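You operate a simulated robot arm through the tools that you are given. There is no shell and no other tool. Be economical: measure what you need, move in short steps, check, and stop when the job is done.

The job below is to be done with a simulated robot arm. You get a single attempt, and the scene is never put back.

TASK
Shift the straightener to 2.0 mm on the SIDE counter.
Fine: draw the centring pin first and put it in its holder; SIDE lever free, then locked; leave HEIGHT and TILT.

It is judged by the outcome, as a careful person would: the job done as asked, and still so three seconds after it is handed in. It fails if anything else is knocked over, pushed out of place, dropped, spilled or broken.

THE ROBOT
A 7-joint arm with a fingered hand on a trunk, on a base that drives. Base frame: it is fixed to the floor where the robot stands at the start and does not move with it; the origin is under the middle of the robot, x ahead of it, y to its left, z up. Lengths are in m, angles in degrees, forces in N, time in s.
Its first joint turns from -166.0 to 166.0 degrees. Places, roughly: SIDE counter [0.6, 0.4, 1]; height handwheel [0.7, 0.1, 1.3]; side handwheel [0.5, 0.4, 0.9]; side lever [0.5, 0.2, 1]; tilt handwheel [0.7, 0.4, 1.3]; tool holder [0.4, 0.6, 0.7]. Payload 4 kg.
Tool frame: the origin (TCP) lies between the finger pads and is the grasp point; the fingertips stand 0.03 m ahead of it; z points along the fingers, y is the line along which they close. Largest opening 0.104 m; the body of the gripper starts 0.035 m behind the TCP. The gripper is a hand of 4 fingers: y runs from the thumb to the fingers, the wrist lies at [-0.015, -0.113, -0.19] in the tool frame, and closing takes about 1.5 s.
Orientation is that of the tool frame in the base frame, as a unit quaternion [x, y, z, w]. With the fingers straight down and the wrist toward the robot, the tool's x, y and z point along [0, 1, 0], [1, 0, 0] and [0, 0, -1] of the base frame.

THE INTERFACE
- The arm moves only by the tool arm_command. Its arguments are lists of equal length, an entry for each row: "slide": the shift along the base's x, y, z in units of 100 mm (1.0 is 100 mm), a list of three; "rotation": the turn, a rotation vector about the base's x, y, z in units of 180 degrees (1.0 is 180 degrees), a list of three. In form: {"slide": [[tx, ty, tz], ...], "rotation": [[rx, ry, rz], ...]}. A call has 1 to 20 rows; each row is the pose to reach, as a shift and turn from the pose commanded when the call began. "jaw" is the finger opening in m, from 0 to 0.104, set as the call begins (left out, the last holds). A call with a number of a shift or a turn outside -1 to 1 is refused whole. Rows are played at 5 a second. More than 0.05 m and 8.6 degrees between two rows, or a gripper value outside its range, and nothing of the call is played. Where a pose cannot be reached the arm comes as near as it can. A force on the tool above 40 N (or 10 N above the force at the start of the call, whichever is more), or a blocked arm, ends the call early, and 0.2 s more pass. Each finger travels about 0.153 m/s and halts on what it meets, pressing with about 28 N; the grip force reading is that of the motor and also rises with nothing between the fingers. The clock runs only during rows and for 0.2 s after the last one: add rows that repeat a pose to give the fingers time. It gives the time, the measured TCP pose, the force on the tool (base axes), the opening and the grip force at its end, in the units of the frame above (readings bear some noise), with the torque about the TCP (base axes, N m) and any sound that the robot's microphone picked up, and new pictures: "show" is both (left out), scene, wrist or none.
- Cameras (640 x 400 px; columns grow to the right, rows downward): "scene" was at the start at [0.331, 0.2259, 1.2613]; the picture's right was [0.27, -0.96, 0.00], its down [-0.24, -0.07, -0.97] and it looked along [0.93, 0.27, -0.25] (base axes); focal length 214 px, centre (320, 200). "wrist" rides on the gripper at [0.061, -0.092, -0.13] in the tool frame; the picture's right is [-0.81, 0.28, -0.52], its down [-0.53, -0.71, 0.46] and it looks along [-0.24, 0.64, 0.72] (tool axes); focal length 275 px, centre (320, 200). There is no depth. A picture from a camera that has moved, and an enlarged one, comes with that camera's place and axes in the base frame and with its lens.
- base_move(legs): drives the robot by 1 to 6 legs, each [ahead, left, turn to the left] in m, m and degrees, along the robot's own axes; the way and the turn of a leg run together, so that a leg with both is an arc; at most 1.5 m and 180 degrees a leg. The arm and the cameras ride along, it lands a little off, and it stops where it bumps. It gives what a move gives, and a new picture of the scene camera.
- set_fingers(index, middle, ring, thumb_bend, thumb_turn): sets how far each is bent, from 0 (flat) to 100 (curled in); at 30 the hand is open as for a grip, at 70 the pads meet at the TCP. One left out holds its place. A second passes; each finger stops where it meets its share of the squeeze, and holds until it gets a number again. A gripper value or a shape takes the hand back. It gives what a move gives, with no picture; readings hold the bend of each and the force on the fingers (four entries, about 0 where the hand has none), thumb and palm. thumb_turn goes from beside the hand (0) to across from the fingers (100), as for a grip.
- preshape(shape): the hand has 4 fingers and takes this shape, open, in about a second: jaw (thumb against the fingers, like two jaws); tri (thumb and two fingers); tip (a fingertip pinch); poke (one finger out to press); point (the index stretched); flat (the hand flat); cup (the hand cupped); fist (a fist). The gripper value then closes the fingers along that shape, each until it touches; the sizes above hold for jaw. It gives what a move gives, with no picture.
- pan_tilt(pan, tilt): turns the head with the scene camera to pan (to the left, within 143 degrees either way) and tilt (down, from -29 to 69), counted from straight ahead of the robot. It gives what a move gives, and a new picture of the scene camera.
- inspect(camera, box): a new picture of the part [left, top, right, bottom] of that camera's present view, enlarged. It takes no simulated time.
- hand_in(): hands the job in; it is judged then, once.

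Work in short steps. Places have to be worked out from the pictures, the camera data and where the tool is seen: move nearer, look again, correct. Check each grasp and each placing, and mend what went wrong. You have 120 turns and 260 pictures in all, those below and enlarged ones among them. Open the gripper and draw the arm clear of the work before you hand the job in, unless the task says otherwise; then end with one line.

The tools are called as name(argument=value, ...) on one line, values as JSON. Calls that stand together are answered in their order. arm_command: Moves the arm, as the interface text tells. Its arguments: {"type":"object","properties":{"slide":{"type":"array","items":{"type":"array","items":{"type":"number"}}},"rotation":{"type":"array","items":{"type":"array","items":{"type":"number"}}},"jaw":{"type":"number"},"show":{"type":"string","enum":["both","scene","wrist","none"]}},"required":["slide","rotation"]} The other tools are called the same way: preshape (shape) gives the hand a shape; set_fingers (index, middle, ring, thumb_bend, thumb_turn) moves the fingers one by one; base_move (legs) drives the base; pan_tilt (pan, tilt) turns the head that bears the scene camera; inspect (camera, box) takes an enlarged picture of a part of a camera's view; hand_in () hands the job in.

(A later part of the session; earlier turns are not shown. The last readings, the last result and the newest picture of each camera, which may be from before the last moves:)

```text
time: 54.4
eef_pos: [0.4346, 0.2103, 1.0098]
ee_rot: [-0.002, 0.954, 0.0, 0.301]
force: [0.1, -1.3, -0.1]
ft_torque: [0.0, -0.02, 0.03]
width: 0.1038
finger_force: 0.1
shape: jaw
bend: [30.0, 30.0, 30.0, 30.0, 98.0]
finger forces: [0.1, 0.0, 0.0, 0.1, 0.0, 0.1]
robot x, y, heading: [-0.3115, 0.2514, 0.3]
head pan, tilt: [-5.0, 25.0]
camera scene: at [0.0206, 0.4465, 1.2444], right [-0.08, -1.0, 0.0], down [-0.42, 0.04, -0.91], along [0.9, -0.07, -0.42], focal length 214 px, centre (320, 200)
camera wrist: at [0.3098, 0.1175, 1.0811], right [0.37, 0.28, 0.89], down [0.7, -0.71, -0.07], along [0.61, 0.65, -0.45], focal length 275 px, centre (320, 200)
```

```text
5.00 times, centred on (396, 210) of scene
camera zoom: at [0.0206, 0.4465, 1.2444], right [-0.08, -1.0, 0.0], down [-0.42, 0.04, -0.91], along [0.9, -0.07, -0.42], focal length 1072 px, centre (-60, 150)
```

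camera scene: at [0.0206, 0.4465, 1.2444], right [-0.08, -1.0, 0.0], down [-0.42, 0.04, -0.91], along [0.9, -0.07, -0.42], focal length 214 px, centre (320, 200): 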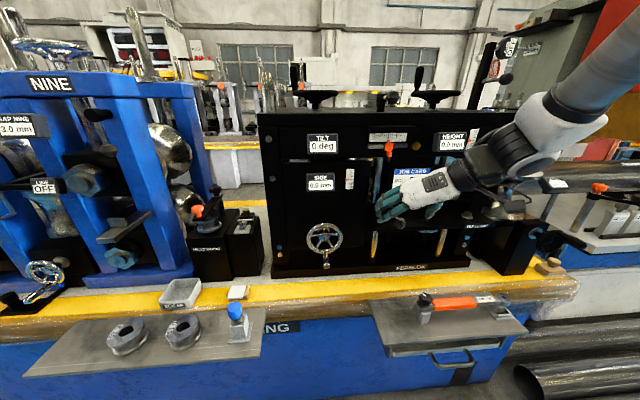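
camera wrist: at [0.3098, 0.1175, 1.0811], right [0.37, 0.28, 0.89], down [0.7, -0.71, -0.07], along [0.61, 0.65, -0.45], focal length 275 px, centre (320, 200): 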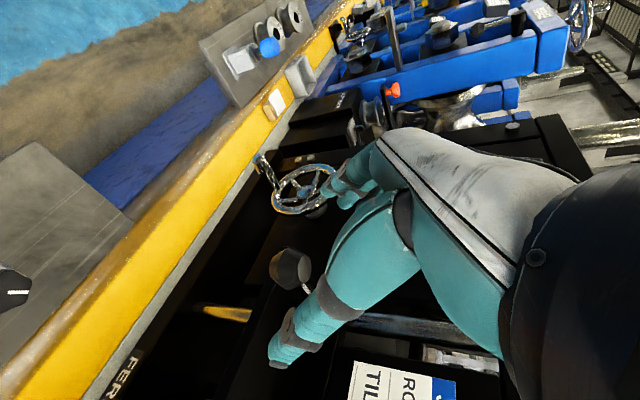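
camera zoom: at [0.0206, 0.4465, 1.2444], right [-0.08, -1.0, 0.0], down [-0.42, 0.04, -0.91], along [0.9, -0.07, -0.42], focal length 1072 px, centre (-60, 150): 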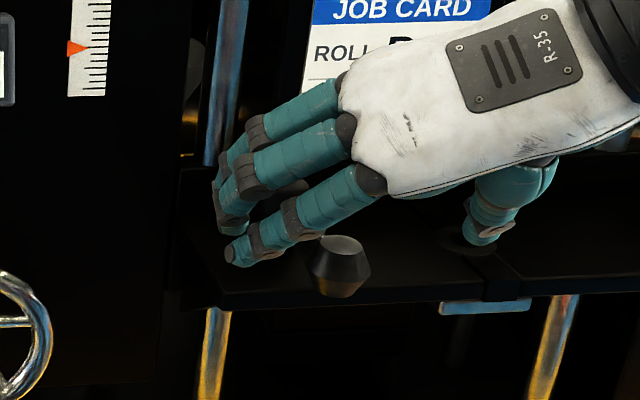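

Well aligned; final advance around the knob.

arm_command(slide=[[0.06, 0, -0.09], [0.12, 0, -0.17], [0.18, 0, -0.25], [0.18, 0, -0.25]], rotation=[[0, 0, 0], [0, 0, 0], [0, 0, 0], [0, 0, 0]], show="none")

arm_command(slide=[[0, 0, 0], [0, 0, 0], [0, 0, 0], [0, 0, 0], [0, 0, 0], [0, 0, 0]], rotation=[[0, 0, 0], [0, 0, 0], [0, 0, 0], [0, 0, 0], [0, 0, 0], [0, 0, 0]], jaw=0.05, show="wrist")

inspect(camera="scene", box=[340, 170, 452, 250])

```text
time: 55.4
eef_pos: [0.4522, 0.2113, 0.985]
ee_rot: [-0.002, 0.954, 0.001, 0.301]
force: [-0.3, -0.8, -1.1]
ft_torque: [-0.01, -0.02, 0.0]
width: 0.1041
finger_force: 0.0
shape: jaw
bend: [30.0, 30.0, 30.0, 30.0, 98.0]
finger forces: [0.1, 0.0, 0.0, 0.0, 0.0, 0.0]
robot x, y, heading: [-0.3122, 0.2554, 0.3]
head pan, tilt: [-5.0, 25.0]
```

```text
time: 56.8
eef_pos: [0.4534, 0.2114, 0.9835]
ee_rot: [-0.002, 0.954, 0.001, 0.301]
force: [0.0, -0.5, 0.2]
ft_torque: [-0.02, 0.02, -0.01]
width: 0.0504
finger_force: 0.1
shape: jaw
bend: [74.0, 45.0, 42.0, 70.0, 100.0]
finger forces: [0.0, 0.1, 0.0, 0.0, 0.0, 0.1]
robot x, y, heading: [-0.3133, 0.2517, 0.1]
head pan, tilt: [-5.0, 25.0]
camera wrist: at [0.3278, 0.1181, 1.0557], right [0.37, 0.28, 0.89], down [0.7, -0.71, -0.07], along [0.61, 0.65, -0.45], focal length 275 px, centre (320, 200)
```

wrist: 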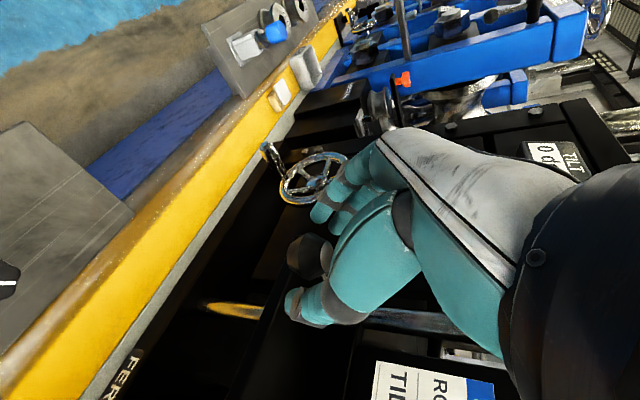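

```text
5.00 times, centred on (396, 210) of scene
camera zoom: at [0.0206, 0.4465, 1.2444], right [-0.08, -1.0, 0.0], down [-0.42, 0.04, -0.91], along [0.9, -0.07, -0.42], focal length 1072 px, centre (-60, 150)
```

zoom: 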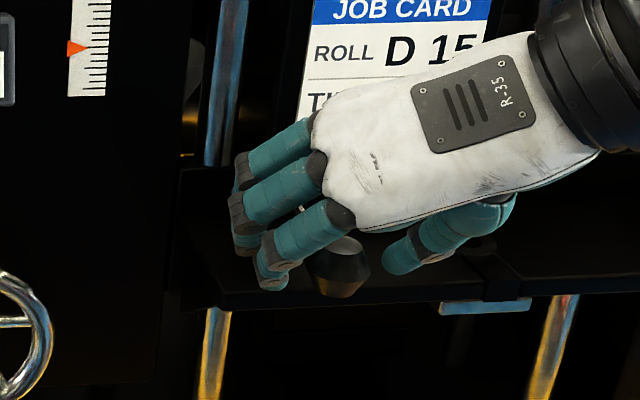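

Fingers flank the knob. I push it gently to the right (counter-clockwise from above, the usual loosening sense).

arm_command(slide=[[0, -0.08, 0], [0, -0.16, 0], [0.02, -0.24, 0], [0.05, -0.32, 0], [0.08, -0.4, 0], [0.08, -0.4, 0]], rotation=[[0, 0, 0], [0, 0, 0], [0, 0, 0], [0, 0, 0], [0, 0, 0], [0, 0, 0]], show="wrist")

inspect(camera="scene", box=[340, 170, 452, 250])

```text
time: 58.2
eef_pos: [0.4616, 0.1705, 0.9843]
ee_rot: [-0.003, 0.954, 0.001, 0.301]
force: [-1.8, 1.3, -0.2]
ft_torque: [0.0, 0.02, 0.1]
width: 0.0522
finger_force: 0.0
shape: jaw
bend: [74.0, 45.0, 42.0, 70.0, 100.0]
finger forces: [2.1, 0.0, 0.1, 0.0, 0.0, 0.1]
robot x, y, heading: [-0.3101, 0.2506, 0.2]
head pan, tilt: [-5.0, 25.0]
camera wrist: at [0.3362, 0.0782, 1.0558], right [0.37, 0.28, 0.89], down [0.7, -0.71, -0.07], along [0.61, 0.65, -0.45], focal length 275 px, centre (320, 200)
```

wrist: 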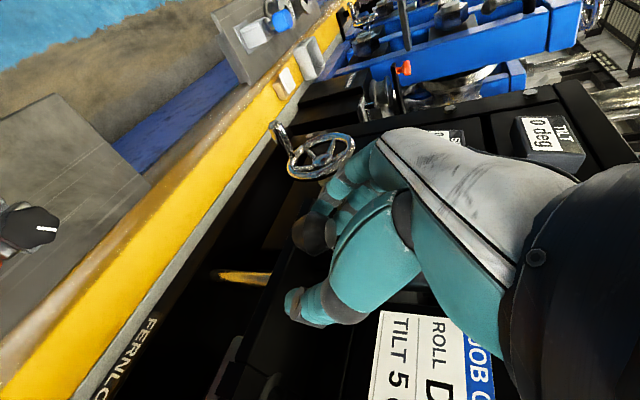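

```text
5.00 times, centred on (396, 210) of scene
camera zoom: at [0.0206, 0.4466, 1.2444], right [-0.08, -1.0, 0.0], down [-0.42, 0.04, -0.91], along [0.9, -0.07, -0.42], focal length 1072 px, centre (-60, 150)
```

zoom: 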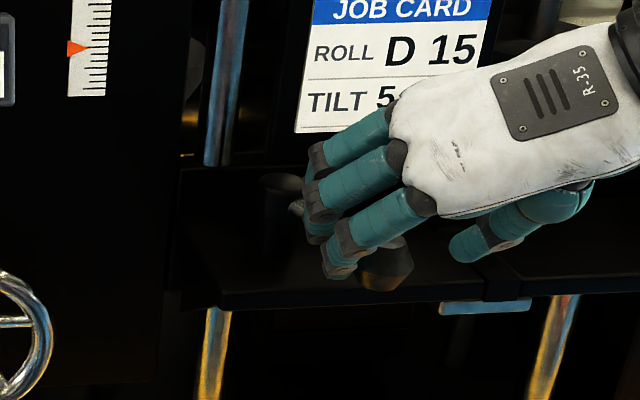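

The lever swings with only ~2 N. Continue along the arc to about 60°.

arm_command(slide=[[0.05, -0.08, 0], [0.1, -0.15, 0], [0.16, -0.21, 0], [0.22, -0.27, 0], [0.28, -0.31, 0], [0.28, -0.31, 0]], rotation=[[0, 0, 0], [0, 0, 0], [0, 0, 0], [0, 0, 0], [0, 0, 0], [0, 0, 0]], show="wrist")

inspect(camera="scene", box=[340, 170, 452, 250])

```text
time: 59.6
eef_pos: [0.4878, 0.1388, 0.9842]
ee_rot: [-0.002, 0.954, 0.001, 0.301]
force: [-2.9, 1.0, 2.3]
ft_torque: [0.1, -0.02, 0.12]
width: 0.0521
finger_force: 0.1
shape: jaw
bend: [74.0, 43.0, 42.0, 70.0, 100.0]
finger forces: [0.1, 3.6, 0.0, 0.1, 0.0, 0.0]
robot x, y, heading: [-0.3113, 0.2534, 0.3]
head pan, tilt: [-5.0, 25.0]
camera wrist: at [0.364, 0.047, 1.0554], right [0.37, 0.28, 0.89], down [0.7, -0.71, -0.07], along [0.61, 0.65, -0.45], focal length 275 px, centre (320, 200)
```

wrist: 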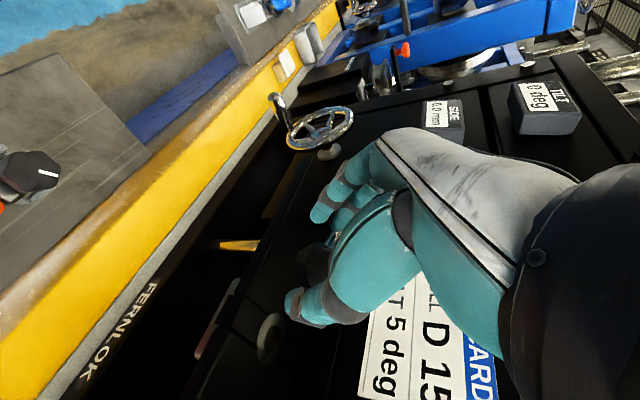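

```text
5.00 times, centred on (396, 210) of scene
camera zoom: at [0.0205, 0.4466, 1.2444], right [-0.08, -1.0, 0.0], down [-0.42, 0.04, -0.91], along [0.9, -0.07, -0.42], focal length 1072 px, centre (-60, 150)
```

zoom: 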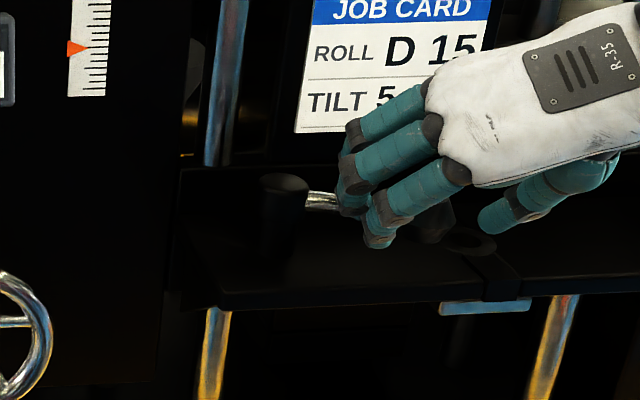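

Lever is now around 60–70°. Push a little further to find its free stop.

arm_command(slide=[[0.06, -0.05, 0], [0.12, -0.08, 0], [0.18, -0.11, 0], [0.24, -0.12, 0], [0.24, -0.12, 0]], rotation=[[0, 0, 0], [0, 0, 0], [0, 0, 0], [0, 0, 0], [0, 0, 0]], show="none")

inspect(camera="scene", box=[340, 170, 452, 250])

```text
time: 60.5
eef_pos: [0.5027, 0.1313, 0.9844]
ee_rot: [-0.006, 0.955, 0.005, 0.298]
force: [-27.7, 3.9, 12.4]
ft_torque: [0.56, 0.21, 1.15]
width: 0.0535
finger_force: 0.0
shape: jaw
bend: [74.0, 38.0, 42.0, 70.0, 100.0]
finger forces: [0.0, 32.2, 0.0, 0.0, 0.1, 0.0]
robot x, y, heading: [-0.3135, 0.2495, 0.1]
head pan, tilt: [-5.0, 25.0]
stopped in row 4: the force on the tool passed its limit at 43 N (the readings are from after the stop); the commanded pose is now the measured one
```

```text
5.00 times, centred on (396, 210) of scene
camera zoom: at [0.0185, 0.4468, 1.2448], right [-0.08, -1.0, 0.0], down [-0.42, 0.03, -0.91], along [0.9, -0.07, -0.42], focal length 1072 px, centre (-60, 150)
```

zoom: 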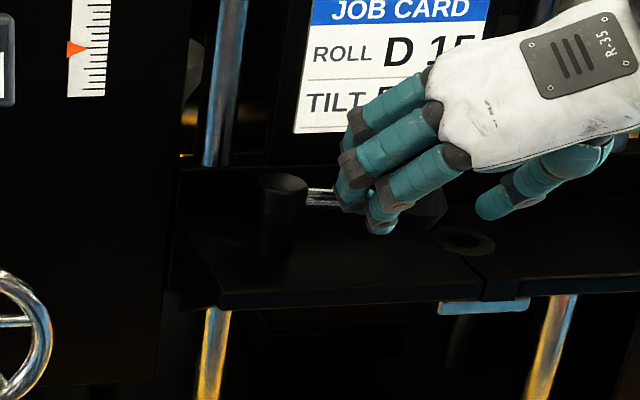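

It met its stop (~90°): lever free. I back off, open the hand and withdraw up.

arm_command(slide=[[-0.1, 0.02, 0], [-0.2, 0.03, 0.1], [-0.4, 0.03, 0.35], [-0.6, 0.03, 0.7], [-0.9, 0.03, 0.9], [-0.9, 0.03, 0.9]], rotation=[[0, 0, 0], [0, 0, 0], [0, 0, 0], [0, 0, 0], [0, 0, 0], [0, 0, 0]], jaw=0.06, show="scene")

inspect(camera="scene", box=[290, 150, 450, 250])

```text
time: 61.9
eef_pos: [0.4168, 0.1327, 1.0737]
ee_rot: [-0.004, 0.954, 0.002, 0.299]
force: [1.0, -1.4, 0.6]
ft_torque: [0.01, -0.05, -0.03]
width: 0.0596
finger_force: 0.0
shape: jaw
bend: [74.0, 41.0, 38.0, 66.0, 100.0]
finger forces: [0.0, 0.0, 0.0, 0.1, 0.0, 0.0]
robot x, y, heading: [-0.3107, 0.2479, 0.3]
head pan, tilt: [-5.0, 25.0]
camera scene: at [0.0203, 0.4466, 1.2444], right [-0.08, -1.0, 0.0], down [-0.42, 0.04, -0.91], along [0.9, -0.07, -0.42], focal length 214 px, centre (320, 200)
```

scene: 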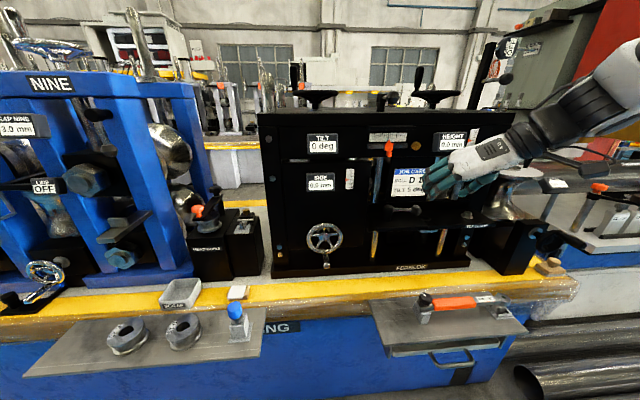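

```text
4.00 times, centred on (370, 200) of scene
camera zoom: at [0.0203, 0.4466, 1.2444], right [-0.08, -1.0, 0.0], down [-0.42, 0.04, -0.91], along [0.9, -0.07, -0.42], focal length 858 px, centre (120, 200)
```

zoom: 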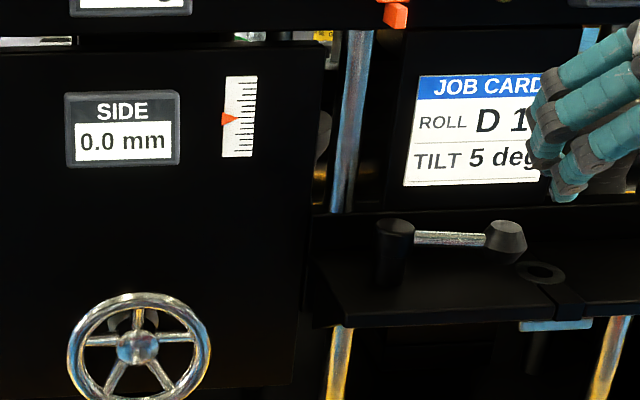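

The lever now points right (free). Next the SIDE handwheel: hub about (0.54, 0.394, 0.878), crank handle end about (0.483, 0.391, 0.826) pointing at me; I enlarge it to refine.

inspect(camera="scene", box=[292, 210, 356, 275])

inspect(camera="wrist", box=[200, 60, 400, 260])

```text
6.15 times, centred on (324, 242) of scene
camera zoom: at [0.0203, 0.4466, 1.2444], right [-0.08, -1.0, 0.0], down [-0.42, 0.04, -0.91], along [0.9, -0.07, -0.42], focal length 1320 px, centre (295, -62)
```

zoom: 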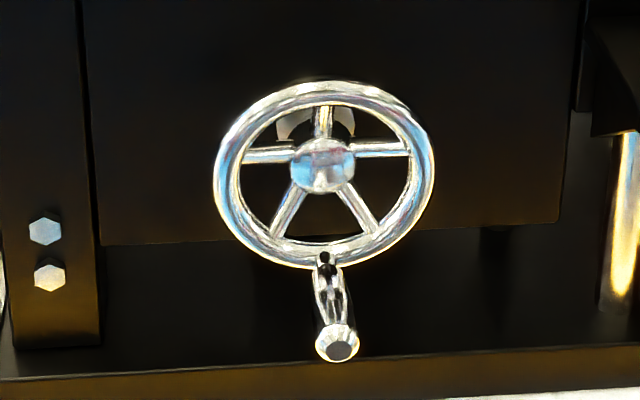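

```text
2.00 times, centred on (300, 160) of wrist
camera zoom: at [0.2921, 0.0393, 1.1456], right [0.37, 0.28, 0.89], down [0.7, -0.71, -0.07], along [0.61, 0.65, -0.45], focal length 551 px, centre (360, 280)
```

zoom: 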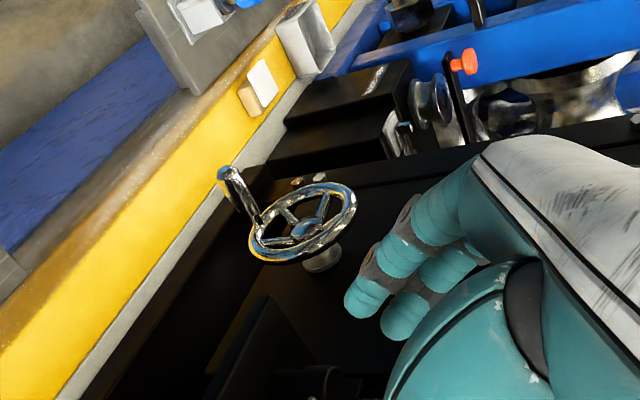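

Refined: handle runs along x from 0.481 to 0.545 at y=0.392, z=0.823 (crank radius 52 mm about (y 0.393, z 0.875)). I move the open hand over to a standoff in front of it.

arm_command(slide=[[-0.1, 0.4, 0], [-0.2, 0.8, 0], [-0.2, 1.0, 0]], rotation=[[0, 0, 0], [0, 0, 0], [0, 0, 0]], jaw=0.08, show="none")

arm_command(slide=[[0, 0.4, 0], [0, 0.8, 0], [0, 1.0, -0.2]], rotation=[[0, 0, 0], [0, 0, 0], [0, 0, 0]], show="none")

arm_command(slide=[[0, 0.3, -0.2], [0, 0.57, -0.5], [0, 0.57, -0.8], [0, 0.57, -0.95], [0, 0.57, -0.95]], rotation=[[0, 0, 0], [0, 0, 0], [0, 0, 0], [0, 0, 0], [0, 0, 0]])

inspect(camera="scene", box=[270, 160, 398, 280])

```text
time: 62.6
eef_pos: [0.395, 0.2334, 1.0732]
ee_rot: [-0.003, 0.954, 0.002, 0.299]
force: [0.0, 1.1, -0.3]
ft_torque: [-0.02, 0.01, 0.03]
width: 0.0799
finger_force: 0.1
shape: jaw
bend: [27.0, 35.0, 32.0, 53.0, 99.0]
finger forces: [0.0, 0.1, 0.0, 0.0, 0.0, 0.0]
robot x, y, heading: [-0.3113, 0.2522, -0.0]
head pan, tilt: [-5.0, 25.0]
```

```text
time: 63.5
eef_pos: [0.3963, 0.3332, 1.0537]
ee_rot: [-0.003, 0.954, 0.003, 0.299]
force: [-0.8, 0.9, -0.6]
ft_torque: [0.0, 0.02, 0.02]
width: 0.0799
finger_force: 0.0
shape: jaw
bend: [27.0, 35.0, 32.0, 53.0, 99.0]
finger forces: [0.0, 0.0, 0.0, 0.0, 0.0, 0.0]
robot x, y, heading: [-0.312, 0.2548, 0.3]
head pan, tilt: [-5.0, 25.0]
```

```text
time: 64.7
eef_pos: [0.3948, 0.3902, 0.9587]
ee_rot: [-0.005, 0.954, 0.002, 0.299]
force: [-0.1, -0.5, -0.9]
ft_torque: [0.01, 0.02, 0.02]
width: 0.0799
finger_force: 0.1
shape: jaw
bend: [27.0, 35.0, 32.0, 53.0, 99.0]
finger forces: [0.0, 0.1, 0.0, 0.0, 0.1, 0.0]
robot x, y, heading: [-0.3124, 0.251, 0.3]
head pan, tilt: [-5.0, 25.0]
camera scene: at [0.0202, 0.4466, 1.2444], right [-0.08, -1.0, 0.0], down [-0.42, 0.04, -0.91], along [0.9, -0.07, -0.42], focal length 214 px, centre (320, 200)
camera wrist: at [0.2715, 0.2967, 1.0301], right [0.37, 0.28, 0.89], down [0.7, -0.71, -0.07], along [0.61, 0.65, -0.45], focal length 275 px, centre (320, 200)
```

scene: 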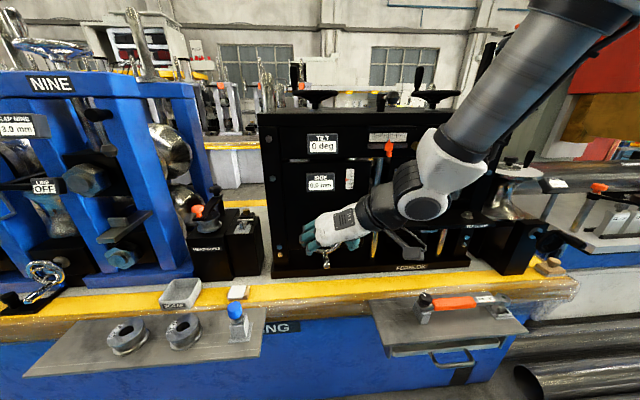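
wrist: 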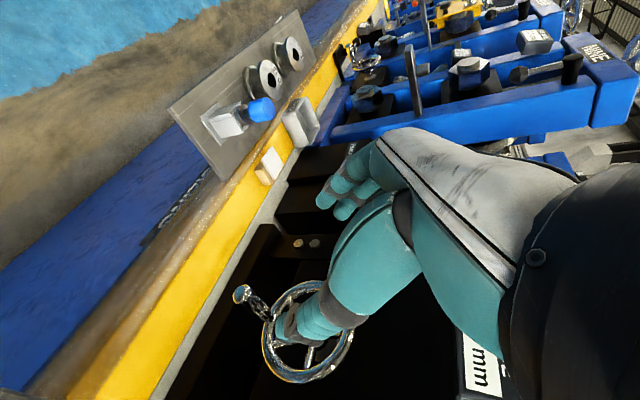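

```text
3.33 times, centred on (334, 220) of scene
camera zoom: at [0.0202, 0.4466, 1.2444], right [-0.08, -1.0, 0.0], down [-0.42, 0.04, -0.91], along [0.9, -0.07, -0.42], focal length 715 px, centre (273, 133)
```

zoom: 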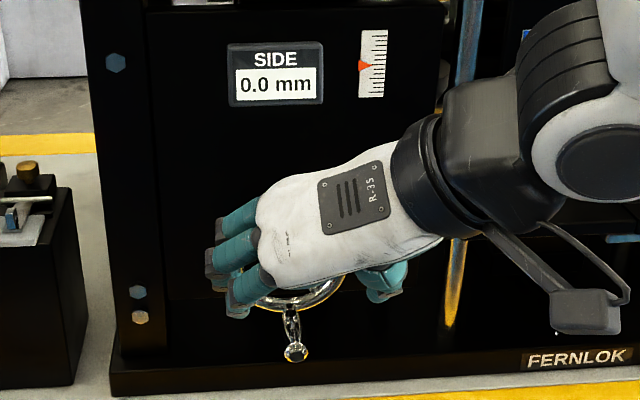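

The SIDE counter stays visible. Advance two thirds of the way toward the handle.

arm_command(slide=[[0.15, 0, -0.22], [0.3, 0.01, -0.44], [0.45, 0.01, -0.66], [0.6, 0.02, -0.88], [0.6, 0.02, -0.88]], rotation=[[0, 0, 0], [0, 0, 0], [0, 0, 0], [0, 0, 0], [0, 0, 0]], show="wrist")

inspect(camera="scene", box=[290, 200, 370, 280])

```text
time: 65.8
eef_pos: [0.4568, 0.3919, 0.8693]
ee_rot: [-0.004, 0.954, 0.003, 0.299]
force: [1.1, 0.0, 0.0]
ft_torque: [-0.04, -0.01, 0.0]
width: 0.0796
finger_force: 0.1
shape: jaw
bend: [27.0, 35.0, 32.0, 53.0, 99.0]
finger forces: [0.0, 0.0, 0.0, 0.1, 0.0, 0.1]
robot x, y, heading: [-0.314, 0.2533, 0.4]
head pan, tilt: [-5.0, 25.0]
camera wrist: at [0.3323, 0.2986, 0.942], right [0.37, 0.28, 0.89], down [0.7, -0.71, -0.07], along [0.61, 0.65, -0.45], focal length 275 px, centre (320, 200)
```

wrist: 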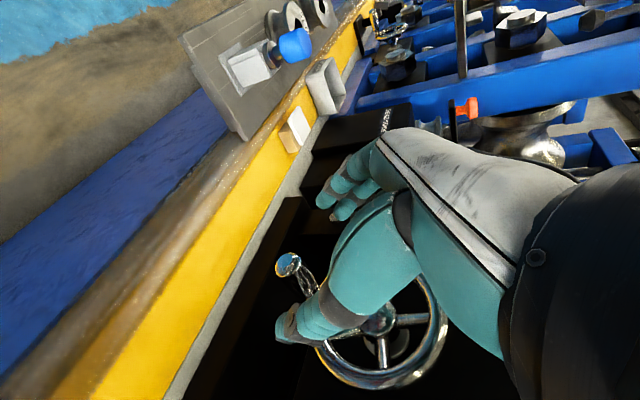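

```text
5.00 times, centred on (330, 240) of scene
camera zoom: at [0.0202, 0.4466, 1.2444], right [-0.08, -1.0, 0.0], down [-0.42, 0.04, -0.91], along [0.9, -0.07, -0.42], focal length 1072 px, centre (270, 0)
```

zoom: 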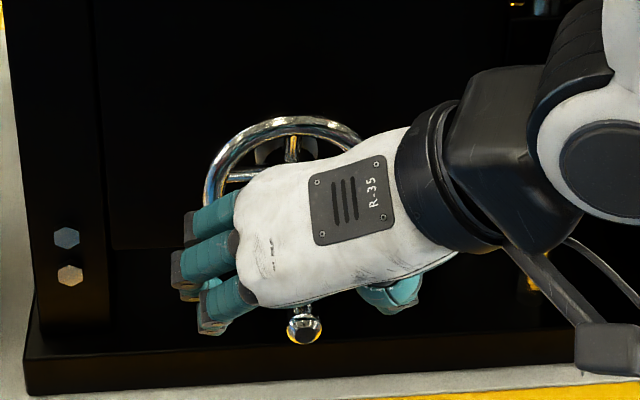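

Handle lies between index and thumb. Advance the last 3 cm.

arm_command(slide=[[0.08, 0, -0.09], [0.16, 0, -0.18], [0.25, 0, -0.27], [0.34, 0, -0.35], [0.34, 0, -0.35]], rotation=[[0, 0, 0], [0, 0, 0], [0, 0, 0], [0, 0, 0], [0, 0, 0]], show="wrist")

inspect(camera="scene", box=[290, 200, 370, 280])

```text
time: 67.0
eef_pos: [0.4892, 0.3914, 0.8356]
ee_rot: [-0.004, 0.954, 0.002, 0.3]
force: [-0.2, 0.8, -0.7]
ft_torque: [-0.02, 0.01, -0.02]
width: 0.0797
finger_force: 0.0
shape: jaw
bend: [27.0, 35.0, 32.0, 53.0, 99.0]
finger forces: [0.0, 0.0, 0.0, 0.1, 0.1, 0.0]
robot x, y, heading: [-0.3098, 0.2481, 0.3]
head pan, tilt: [-5.0, 25.0]
camera wrist: at [0.3662, 0.2986, 0.9069], right [0.37, 0.28, 0.89], down [0.7, -0.71, -0.07], along [0.61, 0.65, -0.45], focal length 275 px, centre (320, 200)
```

wrist: 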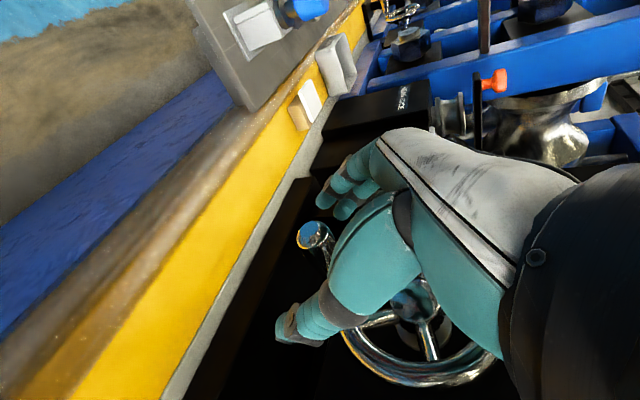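

```text
5.00 times, centred on (330, 240) of scene
camera zoom: at [0.0203, 0.4466, 1.2444], right [-0.08, -1.0, 0.0], down [-0.42, 0.04, -0.91], along [0.9, -0.07, -0.42], focal length 1072 px, centre (270, 0)
```

zoom: 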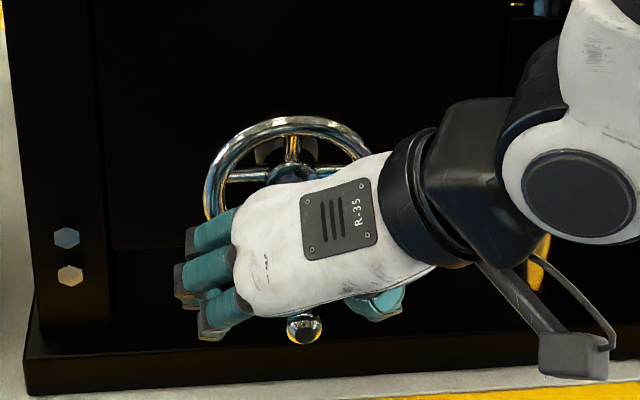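

The handle is centred between the fingers and thumb. Close on it.

arm_command(slide=[[0, 0, 0], [0, 0, 0], [0, 0, 0], [0, 0, 0], [0, 0, 0], [0, 0, 0], [0, 0, 0], [0, 0, 0]], rotation=[[0, 0, 0], [0, 0, 0], [0, 0, 0], [0, 0, 0], [0, 0, 0], [0, 0, 0], [0, 0, 0], [0, 0, 0]], jaw=0.0, show="wrist")

inspect(camera="scene", box=[290, 160, 370, 280])

```text
time: 68.8
eef_pos: [0.4907, 0.3916, 0.8341]
ee_rot: [-0.004, 0.955, 0.001, 0.298]
force: [7.1, -0.6, -13.3]
ft_torque: [0.01, -0.01, 0.1]
width: 0.0074
finger_force: 28.0
shape: jaw
bend: [70.0, 66.0, 69.0, 74.0, 100.0]
finger forces: [14.9, 6.7, 3.5, 0.0, 26.0, 0.0]
robot x, y, heading: [-0.3107, 0.2542, 0.5]
head pan, tilt: [-5.0, 25.0]
camera wrist: at [0.3664, 0.2985, 0.9066], right [0.37, 0.28, 0.89], down [0.7, -0.71, -0.07], along [0.61, 0.65, -0.46], focal length 275 px, centre (320, 200)
```

wrist: 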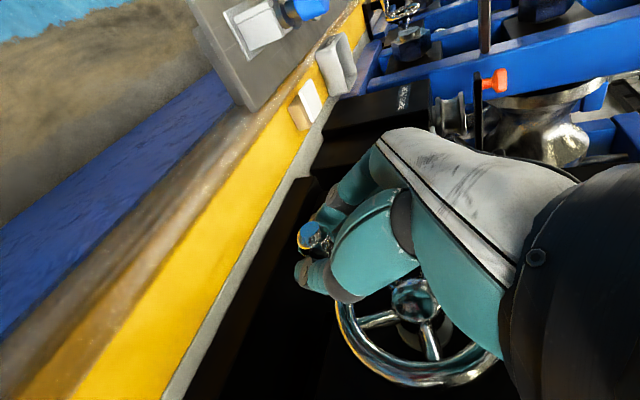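

```text
3.33 times, centred on (330, 220) of scene
camera zoom: at [0.0209, 0.4467, 1.2442], right [-0.08, -1.0, 0.0], down [-0.42, 0.04, -0.91], along [0.9, -0.07, -0.42], focal length 715 px, centre (287, 133)
```

zoom: 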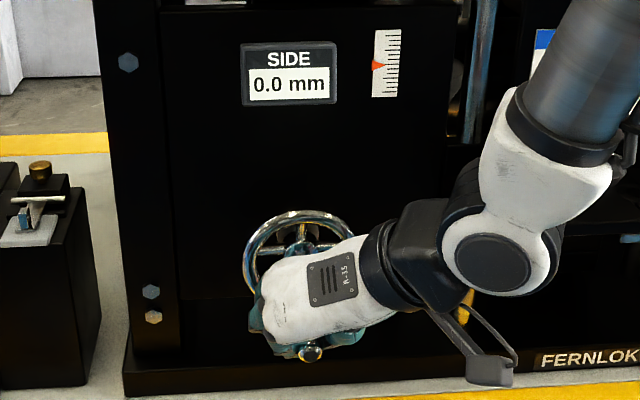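

Firm grip. I try a 30° clockwise turn (handle from bottom toward the left) and read the counter.

arm_command(slide=[[0.068, 0, 0], [0.0, 0, 0]], rotation=[[0, 0, 0], [0, 0, 0]], show="none")

```text
time: 69.5
eef_pos: [0.4912, 0.3907, 0.8348]
ee_rot: [-0.004, 0.955, 0.003, 0.298]
force: [4.1, 0.1, -17.9]
ft_torque: [0.07, -0.03, 0.18]
width: 0.0083
finger_force: 27.7
shape: jaw
bend: [70.0, 66.0, 71.0, 74.0, 100.0]
finger forces: [16.5, 7.6, 3.3, 0.0, 27.8, 0.0]
robot x, y, heading: [-0.3124, 0.2561, 0.3]
head pan, tilt: [-5.0, 25.0]
```

That nudge was along x by mistake (harmless). Now the real 30° arc.

arm_command(slide=[[0, 0.045, 0.002], [0, 0.09, 0.008], [0, 0.135, 0.018], [0, 0.178, 0.031], [0, 0.22, 0.049], [0, 0.26, 0.07], [0, 0.26, 0.07]], rotation=[[0, 0, 0], [0, 0, 0], [0, 0, 0], [0, 0, 0], [0, 0, 0], [0, 0, 0], [0, 0, 0]], show="none")

inspect(camera="scene", box=[290, 160, 370, 280])

```text
time: 71.0
eef_pos: [0.4895, 0.4182, 0.8426]
ee_rot: [-0.004, 0.954, 0.003, 0.299]
force: [11.2, 6.3, -9.8]
ft_torque: [0.05, -0.16, 0.18]
width: 0.0082
finger_force: 27.7
shape: jaw
bend: [70.0, 66.0, 69.0, 74.0, 100.0]
finger forces: [16.7, 8.3, 5.5, 0.0, 24.3, 0.0]
robot x, y, heading: [-0.3162, 0.2539, 0.4]
head pan, tilt: [-5.0, 25.0]
```

```text
3.33 times, centred on (330, 220) of scene
camera zoom: at [0.0209, 0.447, 1.2442], right [-0.08, -1.0, 0.0], down [-0.42, 0.03, -0.91], along [0.9, -0.08, -0.42], focal length 715 px, centre (287, 133)
```

zoom: 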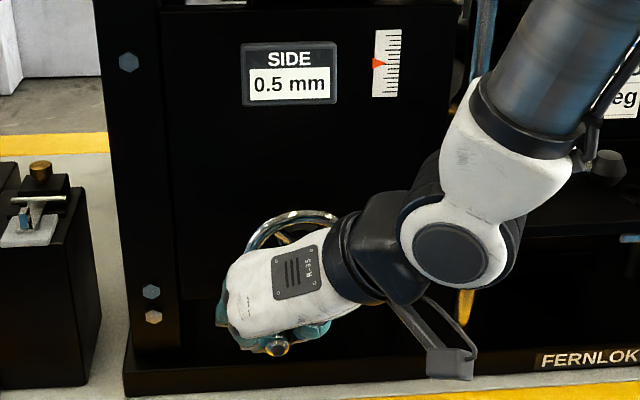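

30° gave 0.5 mm positive, so about 120° in all. Continue to 90° and read.

arm_command(slide=[[0, 0.038, 0.024], [0, 0.074, 0.052], [0, 0.108, 0.083], [0, 0.138, 0.116], [0, 0.166, 0.152], [0, 0.19, 0.19], [0, 0.211, 0.231], [0, 0.229, 0.272], [0, 0.242, 0.316], [0, 0.252, 0.36], [0, 0.258, 0.405], [0, 0.26, 0.45], [0, 0.26, 0.45]], rotation=[[0, 0, 0], [0, 0, 0], [0, 0, 0], [0, 0, 0], [0, 0, 0], [0, 0, 0], [0, 0, 0], [0, 0, 0], [0, 0, 0], [0, 0, 0], [0, 0, 0], [0, 0, 0], [0, 0, 0]], show="none")

inspect(camera="scene", box=[290, 160, 370, 280])

```text
time: 73.8
eef_pos: [0.4906, 0.4444, 0.8855]
ee_rot: [-0.003, 0.954, 0.001, 0.299]
force: [10.2, -18.1, -3.4]
ft_torque: [-0.06, -0.23, -0.02]
width: 0.0086
finger_force: 27.7
shape: jaw
bend: [70.0, 71.0, 71.0, 74.0, 100.0]
finger forces: [10.7, 4.5, 4.5, 0.1, 31.3, 0.0]
robot x, y, heading: [-0.3113, 0.2514, 0.1]
head pan, tilt: [-5.0, 25.0]
```

```text
3.33 times, centred on (330, 220) of scene
camera zoom: at [0.0207, 0.446, 1.2444], right [-0.08, -1.0, 0.0], down [-0.42, 0.04, -0.91], along [0.9, -0.07, -0.42], focal length 715 px, centre (287, 133)
```

zoom: 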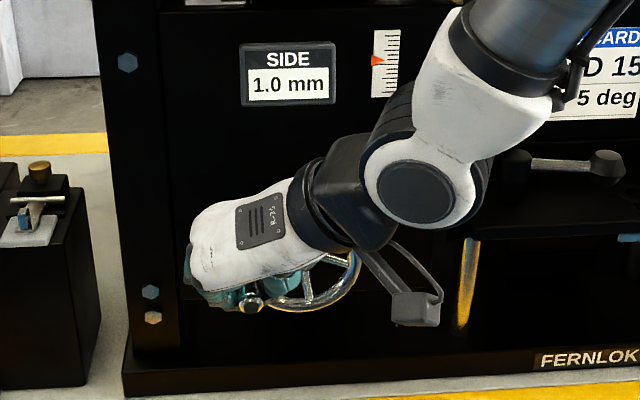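

Counter 1.0 mm at ~90°, so the whole needs ~180°. Continue to 150°.

arm_command(slide=[[0, -0.005, 0.045], [0, -0.012, 0.09], [0, -0.023, 0.135], [0, -0.037, 0.178], [0, -0.055, 0.22], [0, -0.077, 0.26], [0, -0.102, 0.298], [0, -0.13, 0.334], [0, -0.16, 0.368], [0, -0.193, 0.398], [0, -0.228, 0.426], [0, -0.265, 0.45], [0, -0.265, 0.45]], rotation=[[0, 0, 0], [0, 0, 0], [0, 0, 0], [0, 0, 0], [0, 0, 0], [0, 0, 0], [0, 0, 0], [0, 0, 0], [0, 0, 0], [0, 0, 0], [0, 0, 0], [0, 0, 0], [0, 0, 0]], show="none")

inspect(camera="scene", box=[290, 160, 370, 280])

```text
time: 75.8
eef_pos: [0.4909, 0.4251, 0.9197]
ee_rot: [-0.002, 0.955, -0.001, 0.296]
force: [6.9, -9.2, -11.8]
ft_torque: [0.04, -0.1, 0.11]
width: 0.0094
finger_force: 27.8
shape: jaw
bend: [70.0, 71.0, 70.0, 73.0, 100.0]
finger forces: [13.7, 5.0, 5.7, 0.0, 29.5, 0.1]
robot x, y, heading: [-0.3114, 0.2496, 0.2]
head pan, tilt: [-5.0, 25.0]
stopped in row 9: the force on the tool passed its limit at 41 N (the readings are from after the stop); the commanded pose is now the measured one
```

```text
3.33 times, centred on (330, 220) of scene
camera zoom: at [0.0209, 0.4461, 1.2443], right [-0.08, -1.0, 0.0], down [-0.42, 0.04, -0.91], along [0.9, -0.08, -0.42], focal length 715 px, centre (287, 133)
```

zoom: 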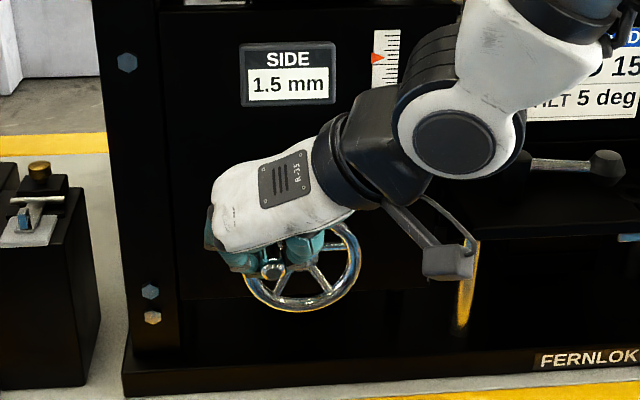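

1.5 mm; the hand was a bit outside the true circle. I continue on a corrected arc, to about 165°.

arm_command(slide=[[0, -0.03, 0.02], [0, -0.06, 0.05], [0, -0.1, 0.08], [0, -0.14, 0.105], [0, -0.14, 0.105]], rotation=[[0, 0, 0], [0, 0, 0], [0, 0, 0], [0, 0, 0], [0, 0, 0]], show="none")

inspect(camera="scene", box=[290, 160, 370, 280])

```text
time: 76.8
eef_pos: [0.4908, 0.4113, 0.9264]
ee_rot: [-0.001, 0.955, -0.004, 0.295]
force: [9.7, -5.8, -15.2]
ft_torque: [0.06, -0.18, 0.21]
width: 0.0083
finger_force: 27.6
shape: jaw
bend: [70.0, 71.0, 70.0, 73.0, 100.0]
finger forces: [14.5, 5.7, 5.6, 0.0, 29.1, 0.0]
robot x, y, heading: [-0.3123, 0.2514, 0.5]
head pan, tilt: [-5.0, 25.0]
stopped in row 5: the force on the tool passed its limit at 42 N (the readings are from after the stop); the commanded pose is now the measured one
```

```text
3.33 times, centred on (330, 220) of scene
camera zoom: at [0.0213, 0.4462, 1.2442], right [-0.08, -1.0, 0.0], down [-0.42, 0.04, -0.91], along [0.9, -0.08, -0.42], focal length 715 px, centre (287, 133)
```

zoom: 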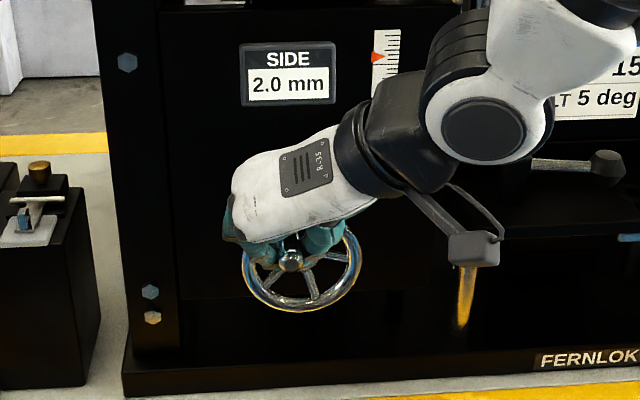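

Counter reads 2.0 mm. I check it enlarged, then open the hand while staying put.

arm_command(slide=[[0, 0, -0.02], [0, 0, -0.02], [0, 0, -0.02], [0, 0, -0.02], [0, 0, -0.02], [0, 0, -0.02], [0, 0, -0.02]], rotation=[[0, 0, 0], [0, 0, 0], [0, 0, 0], [0, 0, 0], [0, 0, 0], [0, 0, 0], [0, 0, 0]], jaw=0.08, show="wrist")

inspect(camera="scene", box=[290, 160, 370, 280])

```text
time: 78.4
eef_pos: [0.4898, 0.4119, 0.9269]
ee_rot: [-0.001, 0.955, -0.001, 0.296]
force: [0.1, -0.4, -0.2]
ft_torque: [-0.01, 0.0, 0.03]
width: 0.0801
finger_force: 0.1
shape: jaw
bend: [27.0, 35.0, 32.0, 53.0, 99.0]
finger forces: [0.0, 0.1, 0.0, 0.0, 0.1, 0.1]
robot x, y, heading: [-0.3087, 0.2506, 0.3]
head pan, tilt: [-5.0, 25.0]
camera wrist: at [0.3652, 0.3204, 0.9998], right [0.38, 0.28, 0.88], down [0.7, -0.71, -0.07], along [0.61, 0.64, -0.46], focal length 275 px, centre (320, 200)
```

wrist: 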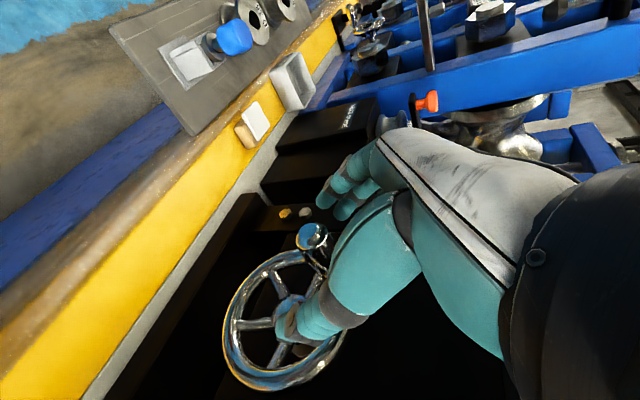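

```text
3.33 times, centred on (330, 220) of scene
camera zoom: at [0.0204, 0.4464, 1.2444], right [-0.08, -1.0, 0.0], down [-0.42, 0.04, -0.91], along [0.9, -0.08, -0.42], focal length 715 px, centre (287, 133)
```

zoom: 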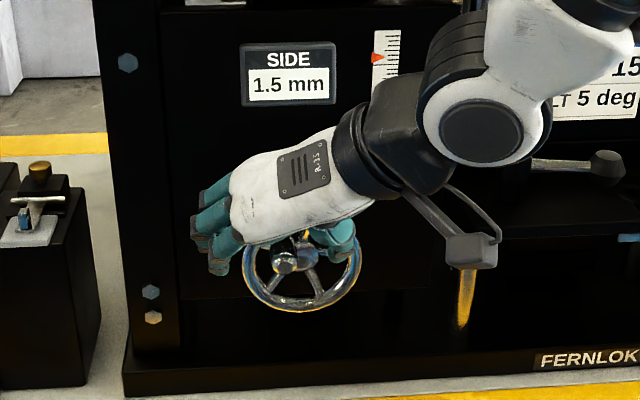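

It shows half-millimetre steps, and on opening the handle fell back slightly to ~160° (1.5). I'll cage the handle loosely and push it to the top (180°) with the fingers, so no grip strain pulls it back.

arm_command(slide=[[0, 0, 0.02], [0, 0, 0.02], [0, 0, 0.02], [0, 0, 0.02], [0, 0, 0.02], [0, -0.04, 0.04], [0, -0.08, 0.06], [0, -0.12, 0.08], [0, -0.16, 0.09], [0, -0.16, 0.09]], rotation=[[0, 0, 0], [0, 0, 0], [0, 0, 0], [0, 0, 0], [0, 0, 0], [0, 0, 0], [0, 0, 0], [0, 0, 0], [0, 0, 0], [0, 0, 0]], jaw=0.035, show="wrist")

inspect(camera="scene", box=[290, 160, 370, 280])

```text
time: 80.6
eef_pos: [0.4893, 0.3956, 0.9354]
ee_rot: [-0.002, 0.955, -0.001, 0.295]
force: [0.1, 0.9, 0.6]
ft_torque: [0.0, -0.01, 0.0]
width: 0.0356
finger_force: 0.0
shape: jaw
bend: [74.0, 51.0, 49.0, 73.0, 100.0]
finger forces: [0.4, 0.5, 0.0, 0.0, 0.0, 0.0]
robot x, y, heading: [-0.3119, 0.2545, -0.3]
head pan, tilt: [-5.0, 25.0]
camera wrist: at [0.3656, 0.3044, 1.0089], right [0.37, 0.28, 0.88], down [0.7, -0.71, -0.07], along [0.61, 0.65, -0.46], focal length 275 px, centre (320, 200)
```

wrist: 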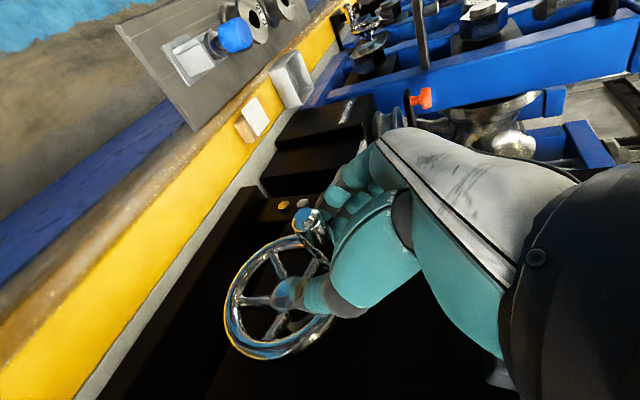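

```text
3.33 times, centred on (330, 220) of scene
camera zoom: at [0.0204, 0.4465, 1.2444], right [-0.08, -1.0, 0.0], down [-0.42, 0.04, -0.91], along [0.9, -0.08, -0.42], focal length 715 px, centre (287, 133)
```

zoom: 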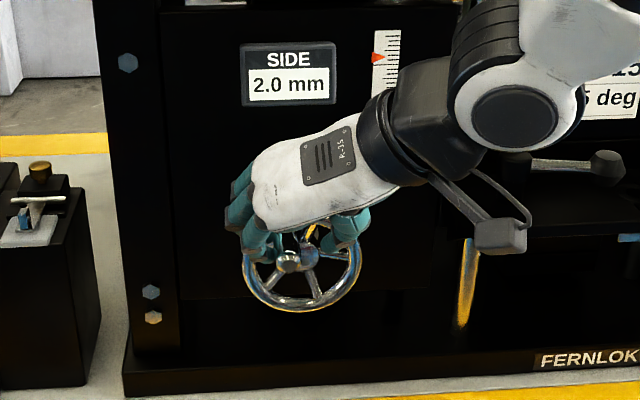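

2.0 mm shows with hardly any force; the handle is ~163°, so to centre on 2.0 I push it ~12–15 mm further to the very top.

arm_command(slide=[[0, -0.04, 0.01], [0, -0.08, 0.02], [0, -0.12, 0.02], [0, -0.14, 0.02], [0, -0.14, 0.02]], rotation=[[0, 0, 0], [0, 0, 0], [0, 0, 0], [0, 0, 0], [0, 0, 0]], show="none")

inspect(camera="scene", box=[290, 160, 370, 280])

inspect(camera="scene", box=[295, 205, 359, 265])

```text
time: 81.8
eef_pos: [0.4887, 0.3831, 0.9376]
ee_rot: [-0.002, 0.955, -0.002, 0.296]
force: [0.5, -0.1, -0.6]
ft_torque: [-0.01, 0.03, -0.04]
width: 0.0356
finger_force: 0.1
shape: jaw
bend: [74.0, 51.0, 49.0, 73.0, 100.0]
finger forces: [0.3, 0.6, 0.0, 0.0, 0.1, 0.0]
robot x, y, heading: [-0.3105, 0.256, 0.1]
head pan, tilt: [-5.0, 25.0]
```

```text
3.33 times, centred on (330, 220) of scene
camera zoom: at [0.0204, 0.4464, 1.2444], right [-0.08, -1.0, 0.0], down [-0.42, 0.04, -0.91], along [0.9, -0.08, -0.42], focal length 715 px, centre (287, 133)
```

zoom: 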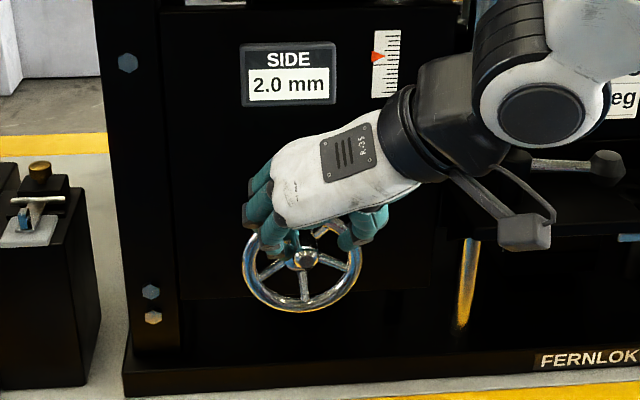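

```text
6.67 times, centred on (327, 235) of scene
camera zoom: at [0.0204, 0.4464, 1.2444], right [-0.08, -1.0, 0.0], down [-0.42, 0.04, -0.91], along [0.9, -0.08, -0.42], focal length 1430 px, centre (273, -33)
```

zoom: 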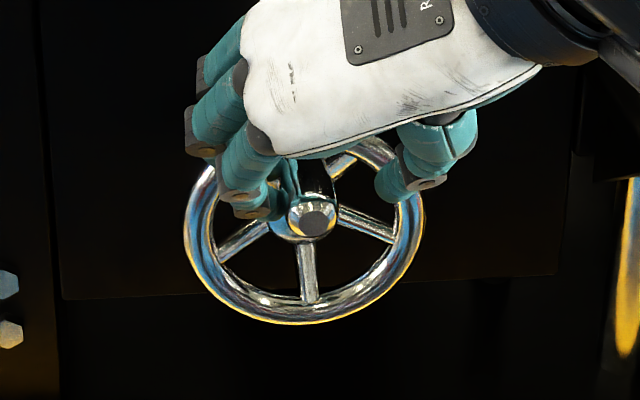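

A spoke points almost straight down (about 5° short of half a turn). Push 4 mm more, then move away from the handle toward the left and open.

arm_command(slide=[[0, -0.02, 0], [0, -0.04, 0], [0, -0.04, 0]], rotation=[[0, 0, 0], [0, 0, 0], [0, 0, 0]], show="none")

inspect(camera="scene", box=[295, 165, 359, 265])

inspect(camera="scene", box=[295, 205, 359, 265])

```text
time: 82.6
eef_pos: [0.4894, 0.3792, 0.9365]
ee_rot: [-0.002, 0.955, -0.001, 0.295]
force: [0.4, 0.7, -1.2]
ft_torque: [0.01, -0.02, 0.0]
width: 0.0357
finger_force: 0.0
shape: jaw
bend: [74.0, 51.0, 49.0, 73.0, 100.0]
finger forces: [0.3, 0.6, 0.1, 0.1, 0.0, 0.0]
robot x, y, heading: [-0.313, 0.2534, 0.4]
head pan, tilt: [-5.0, 25.0]
```

```text
4.00 times, centred on (327, 215) of scene
camera zoom: at [0.0204, 0.4464, 1.2444], right [-0.08, -1.0, 0.0], down [-0.42, 0.04, -0.91], along [0.9, -0.08, -0.42], focal length 858 px, centre (292, 140)
```

zoom: 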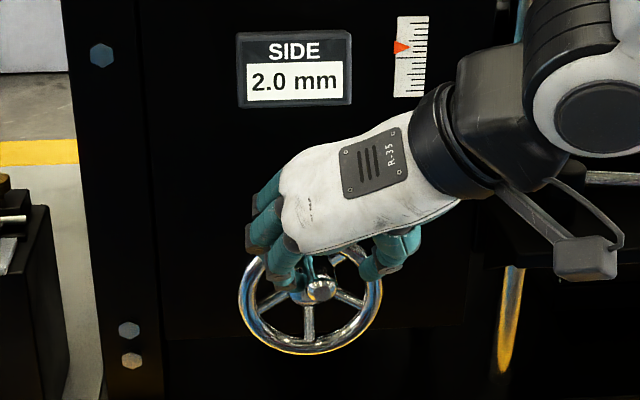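

```text
6.67 times, centred on (327, 235) of scene
camera zoom: at [0.0204, 0.4464, 1.2444], right [-0.08, -1.0, 0.0], down [-0.42, 0.04, -0.91], along [0.9, -0.08, -0.42], focal length 1430 px, centre (273, -33)
```

zoom: 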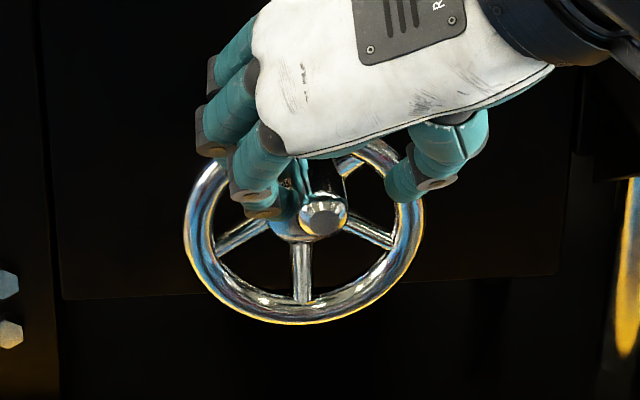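

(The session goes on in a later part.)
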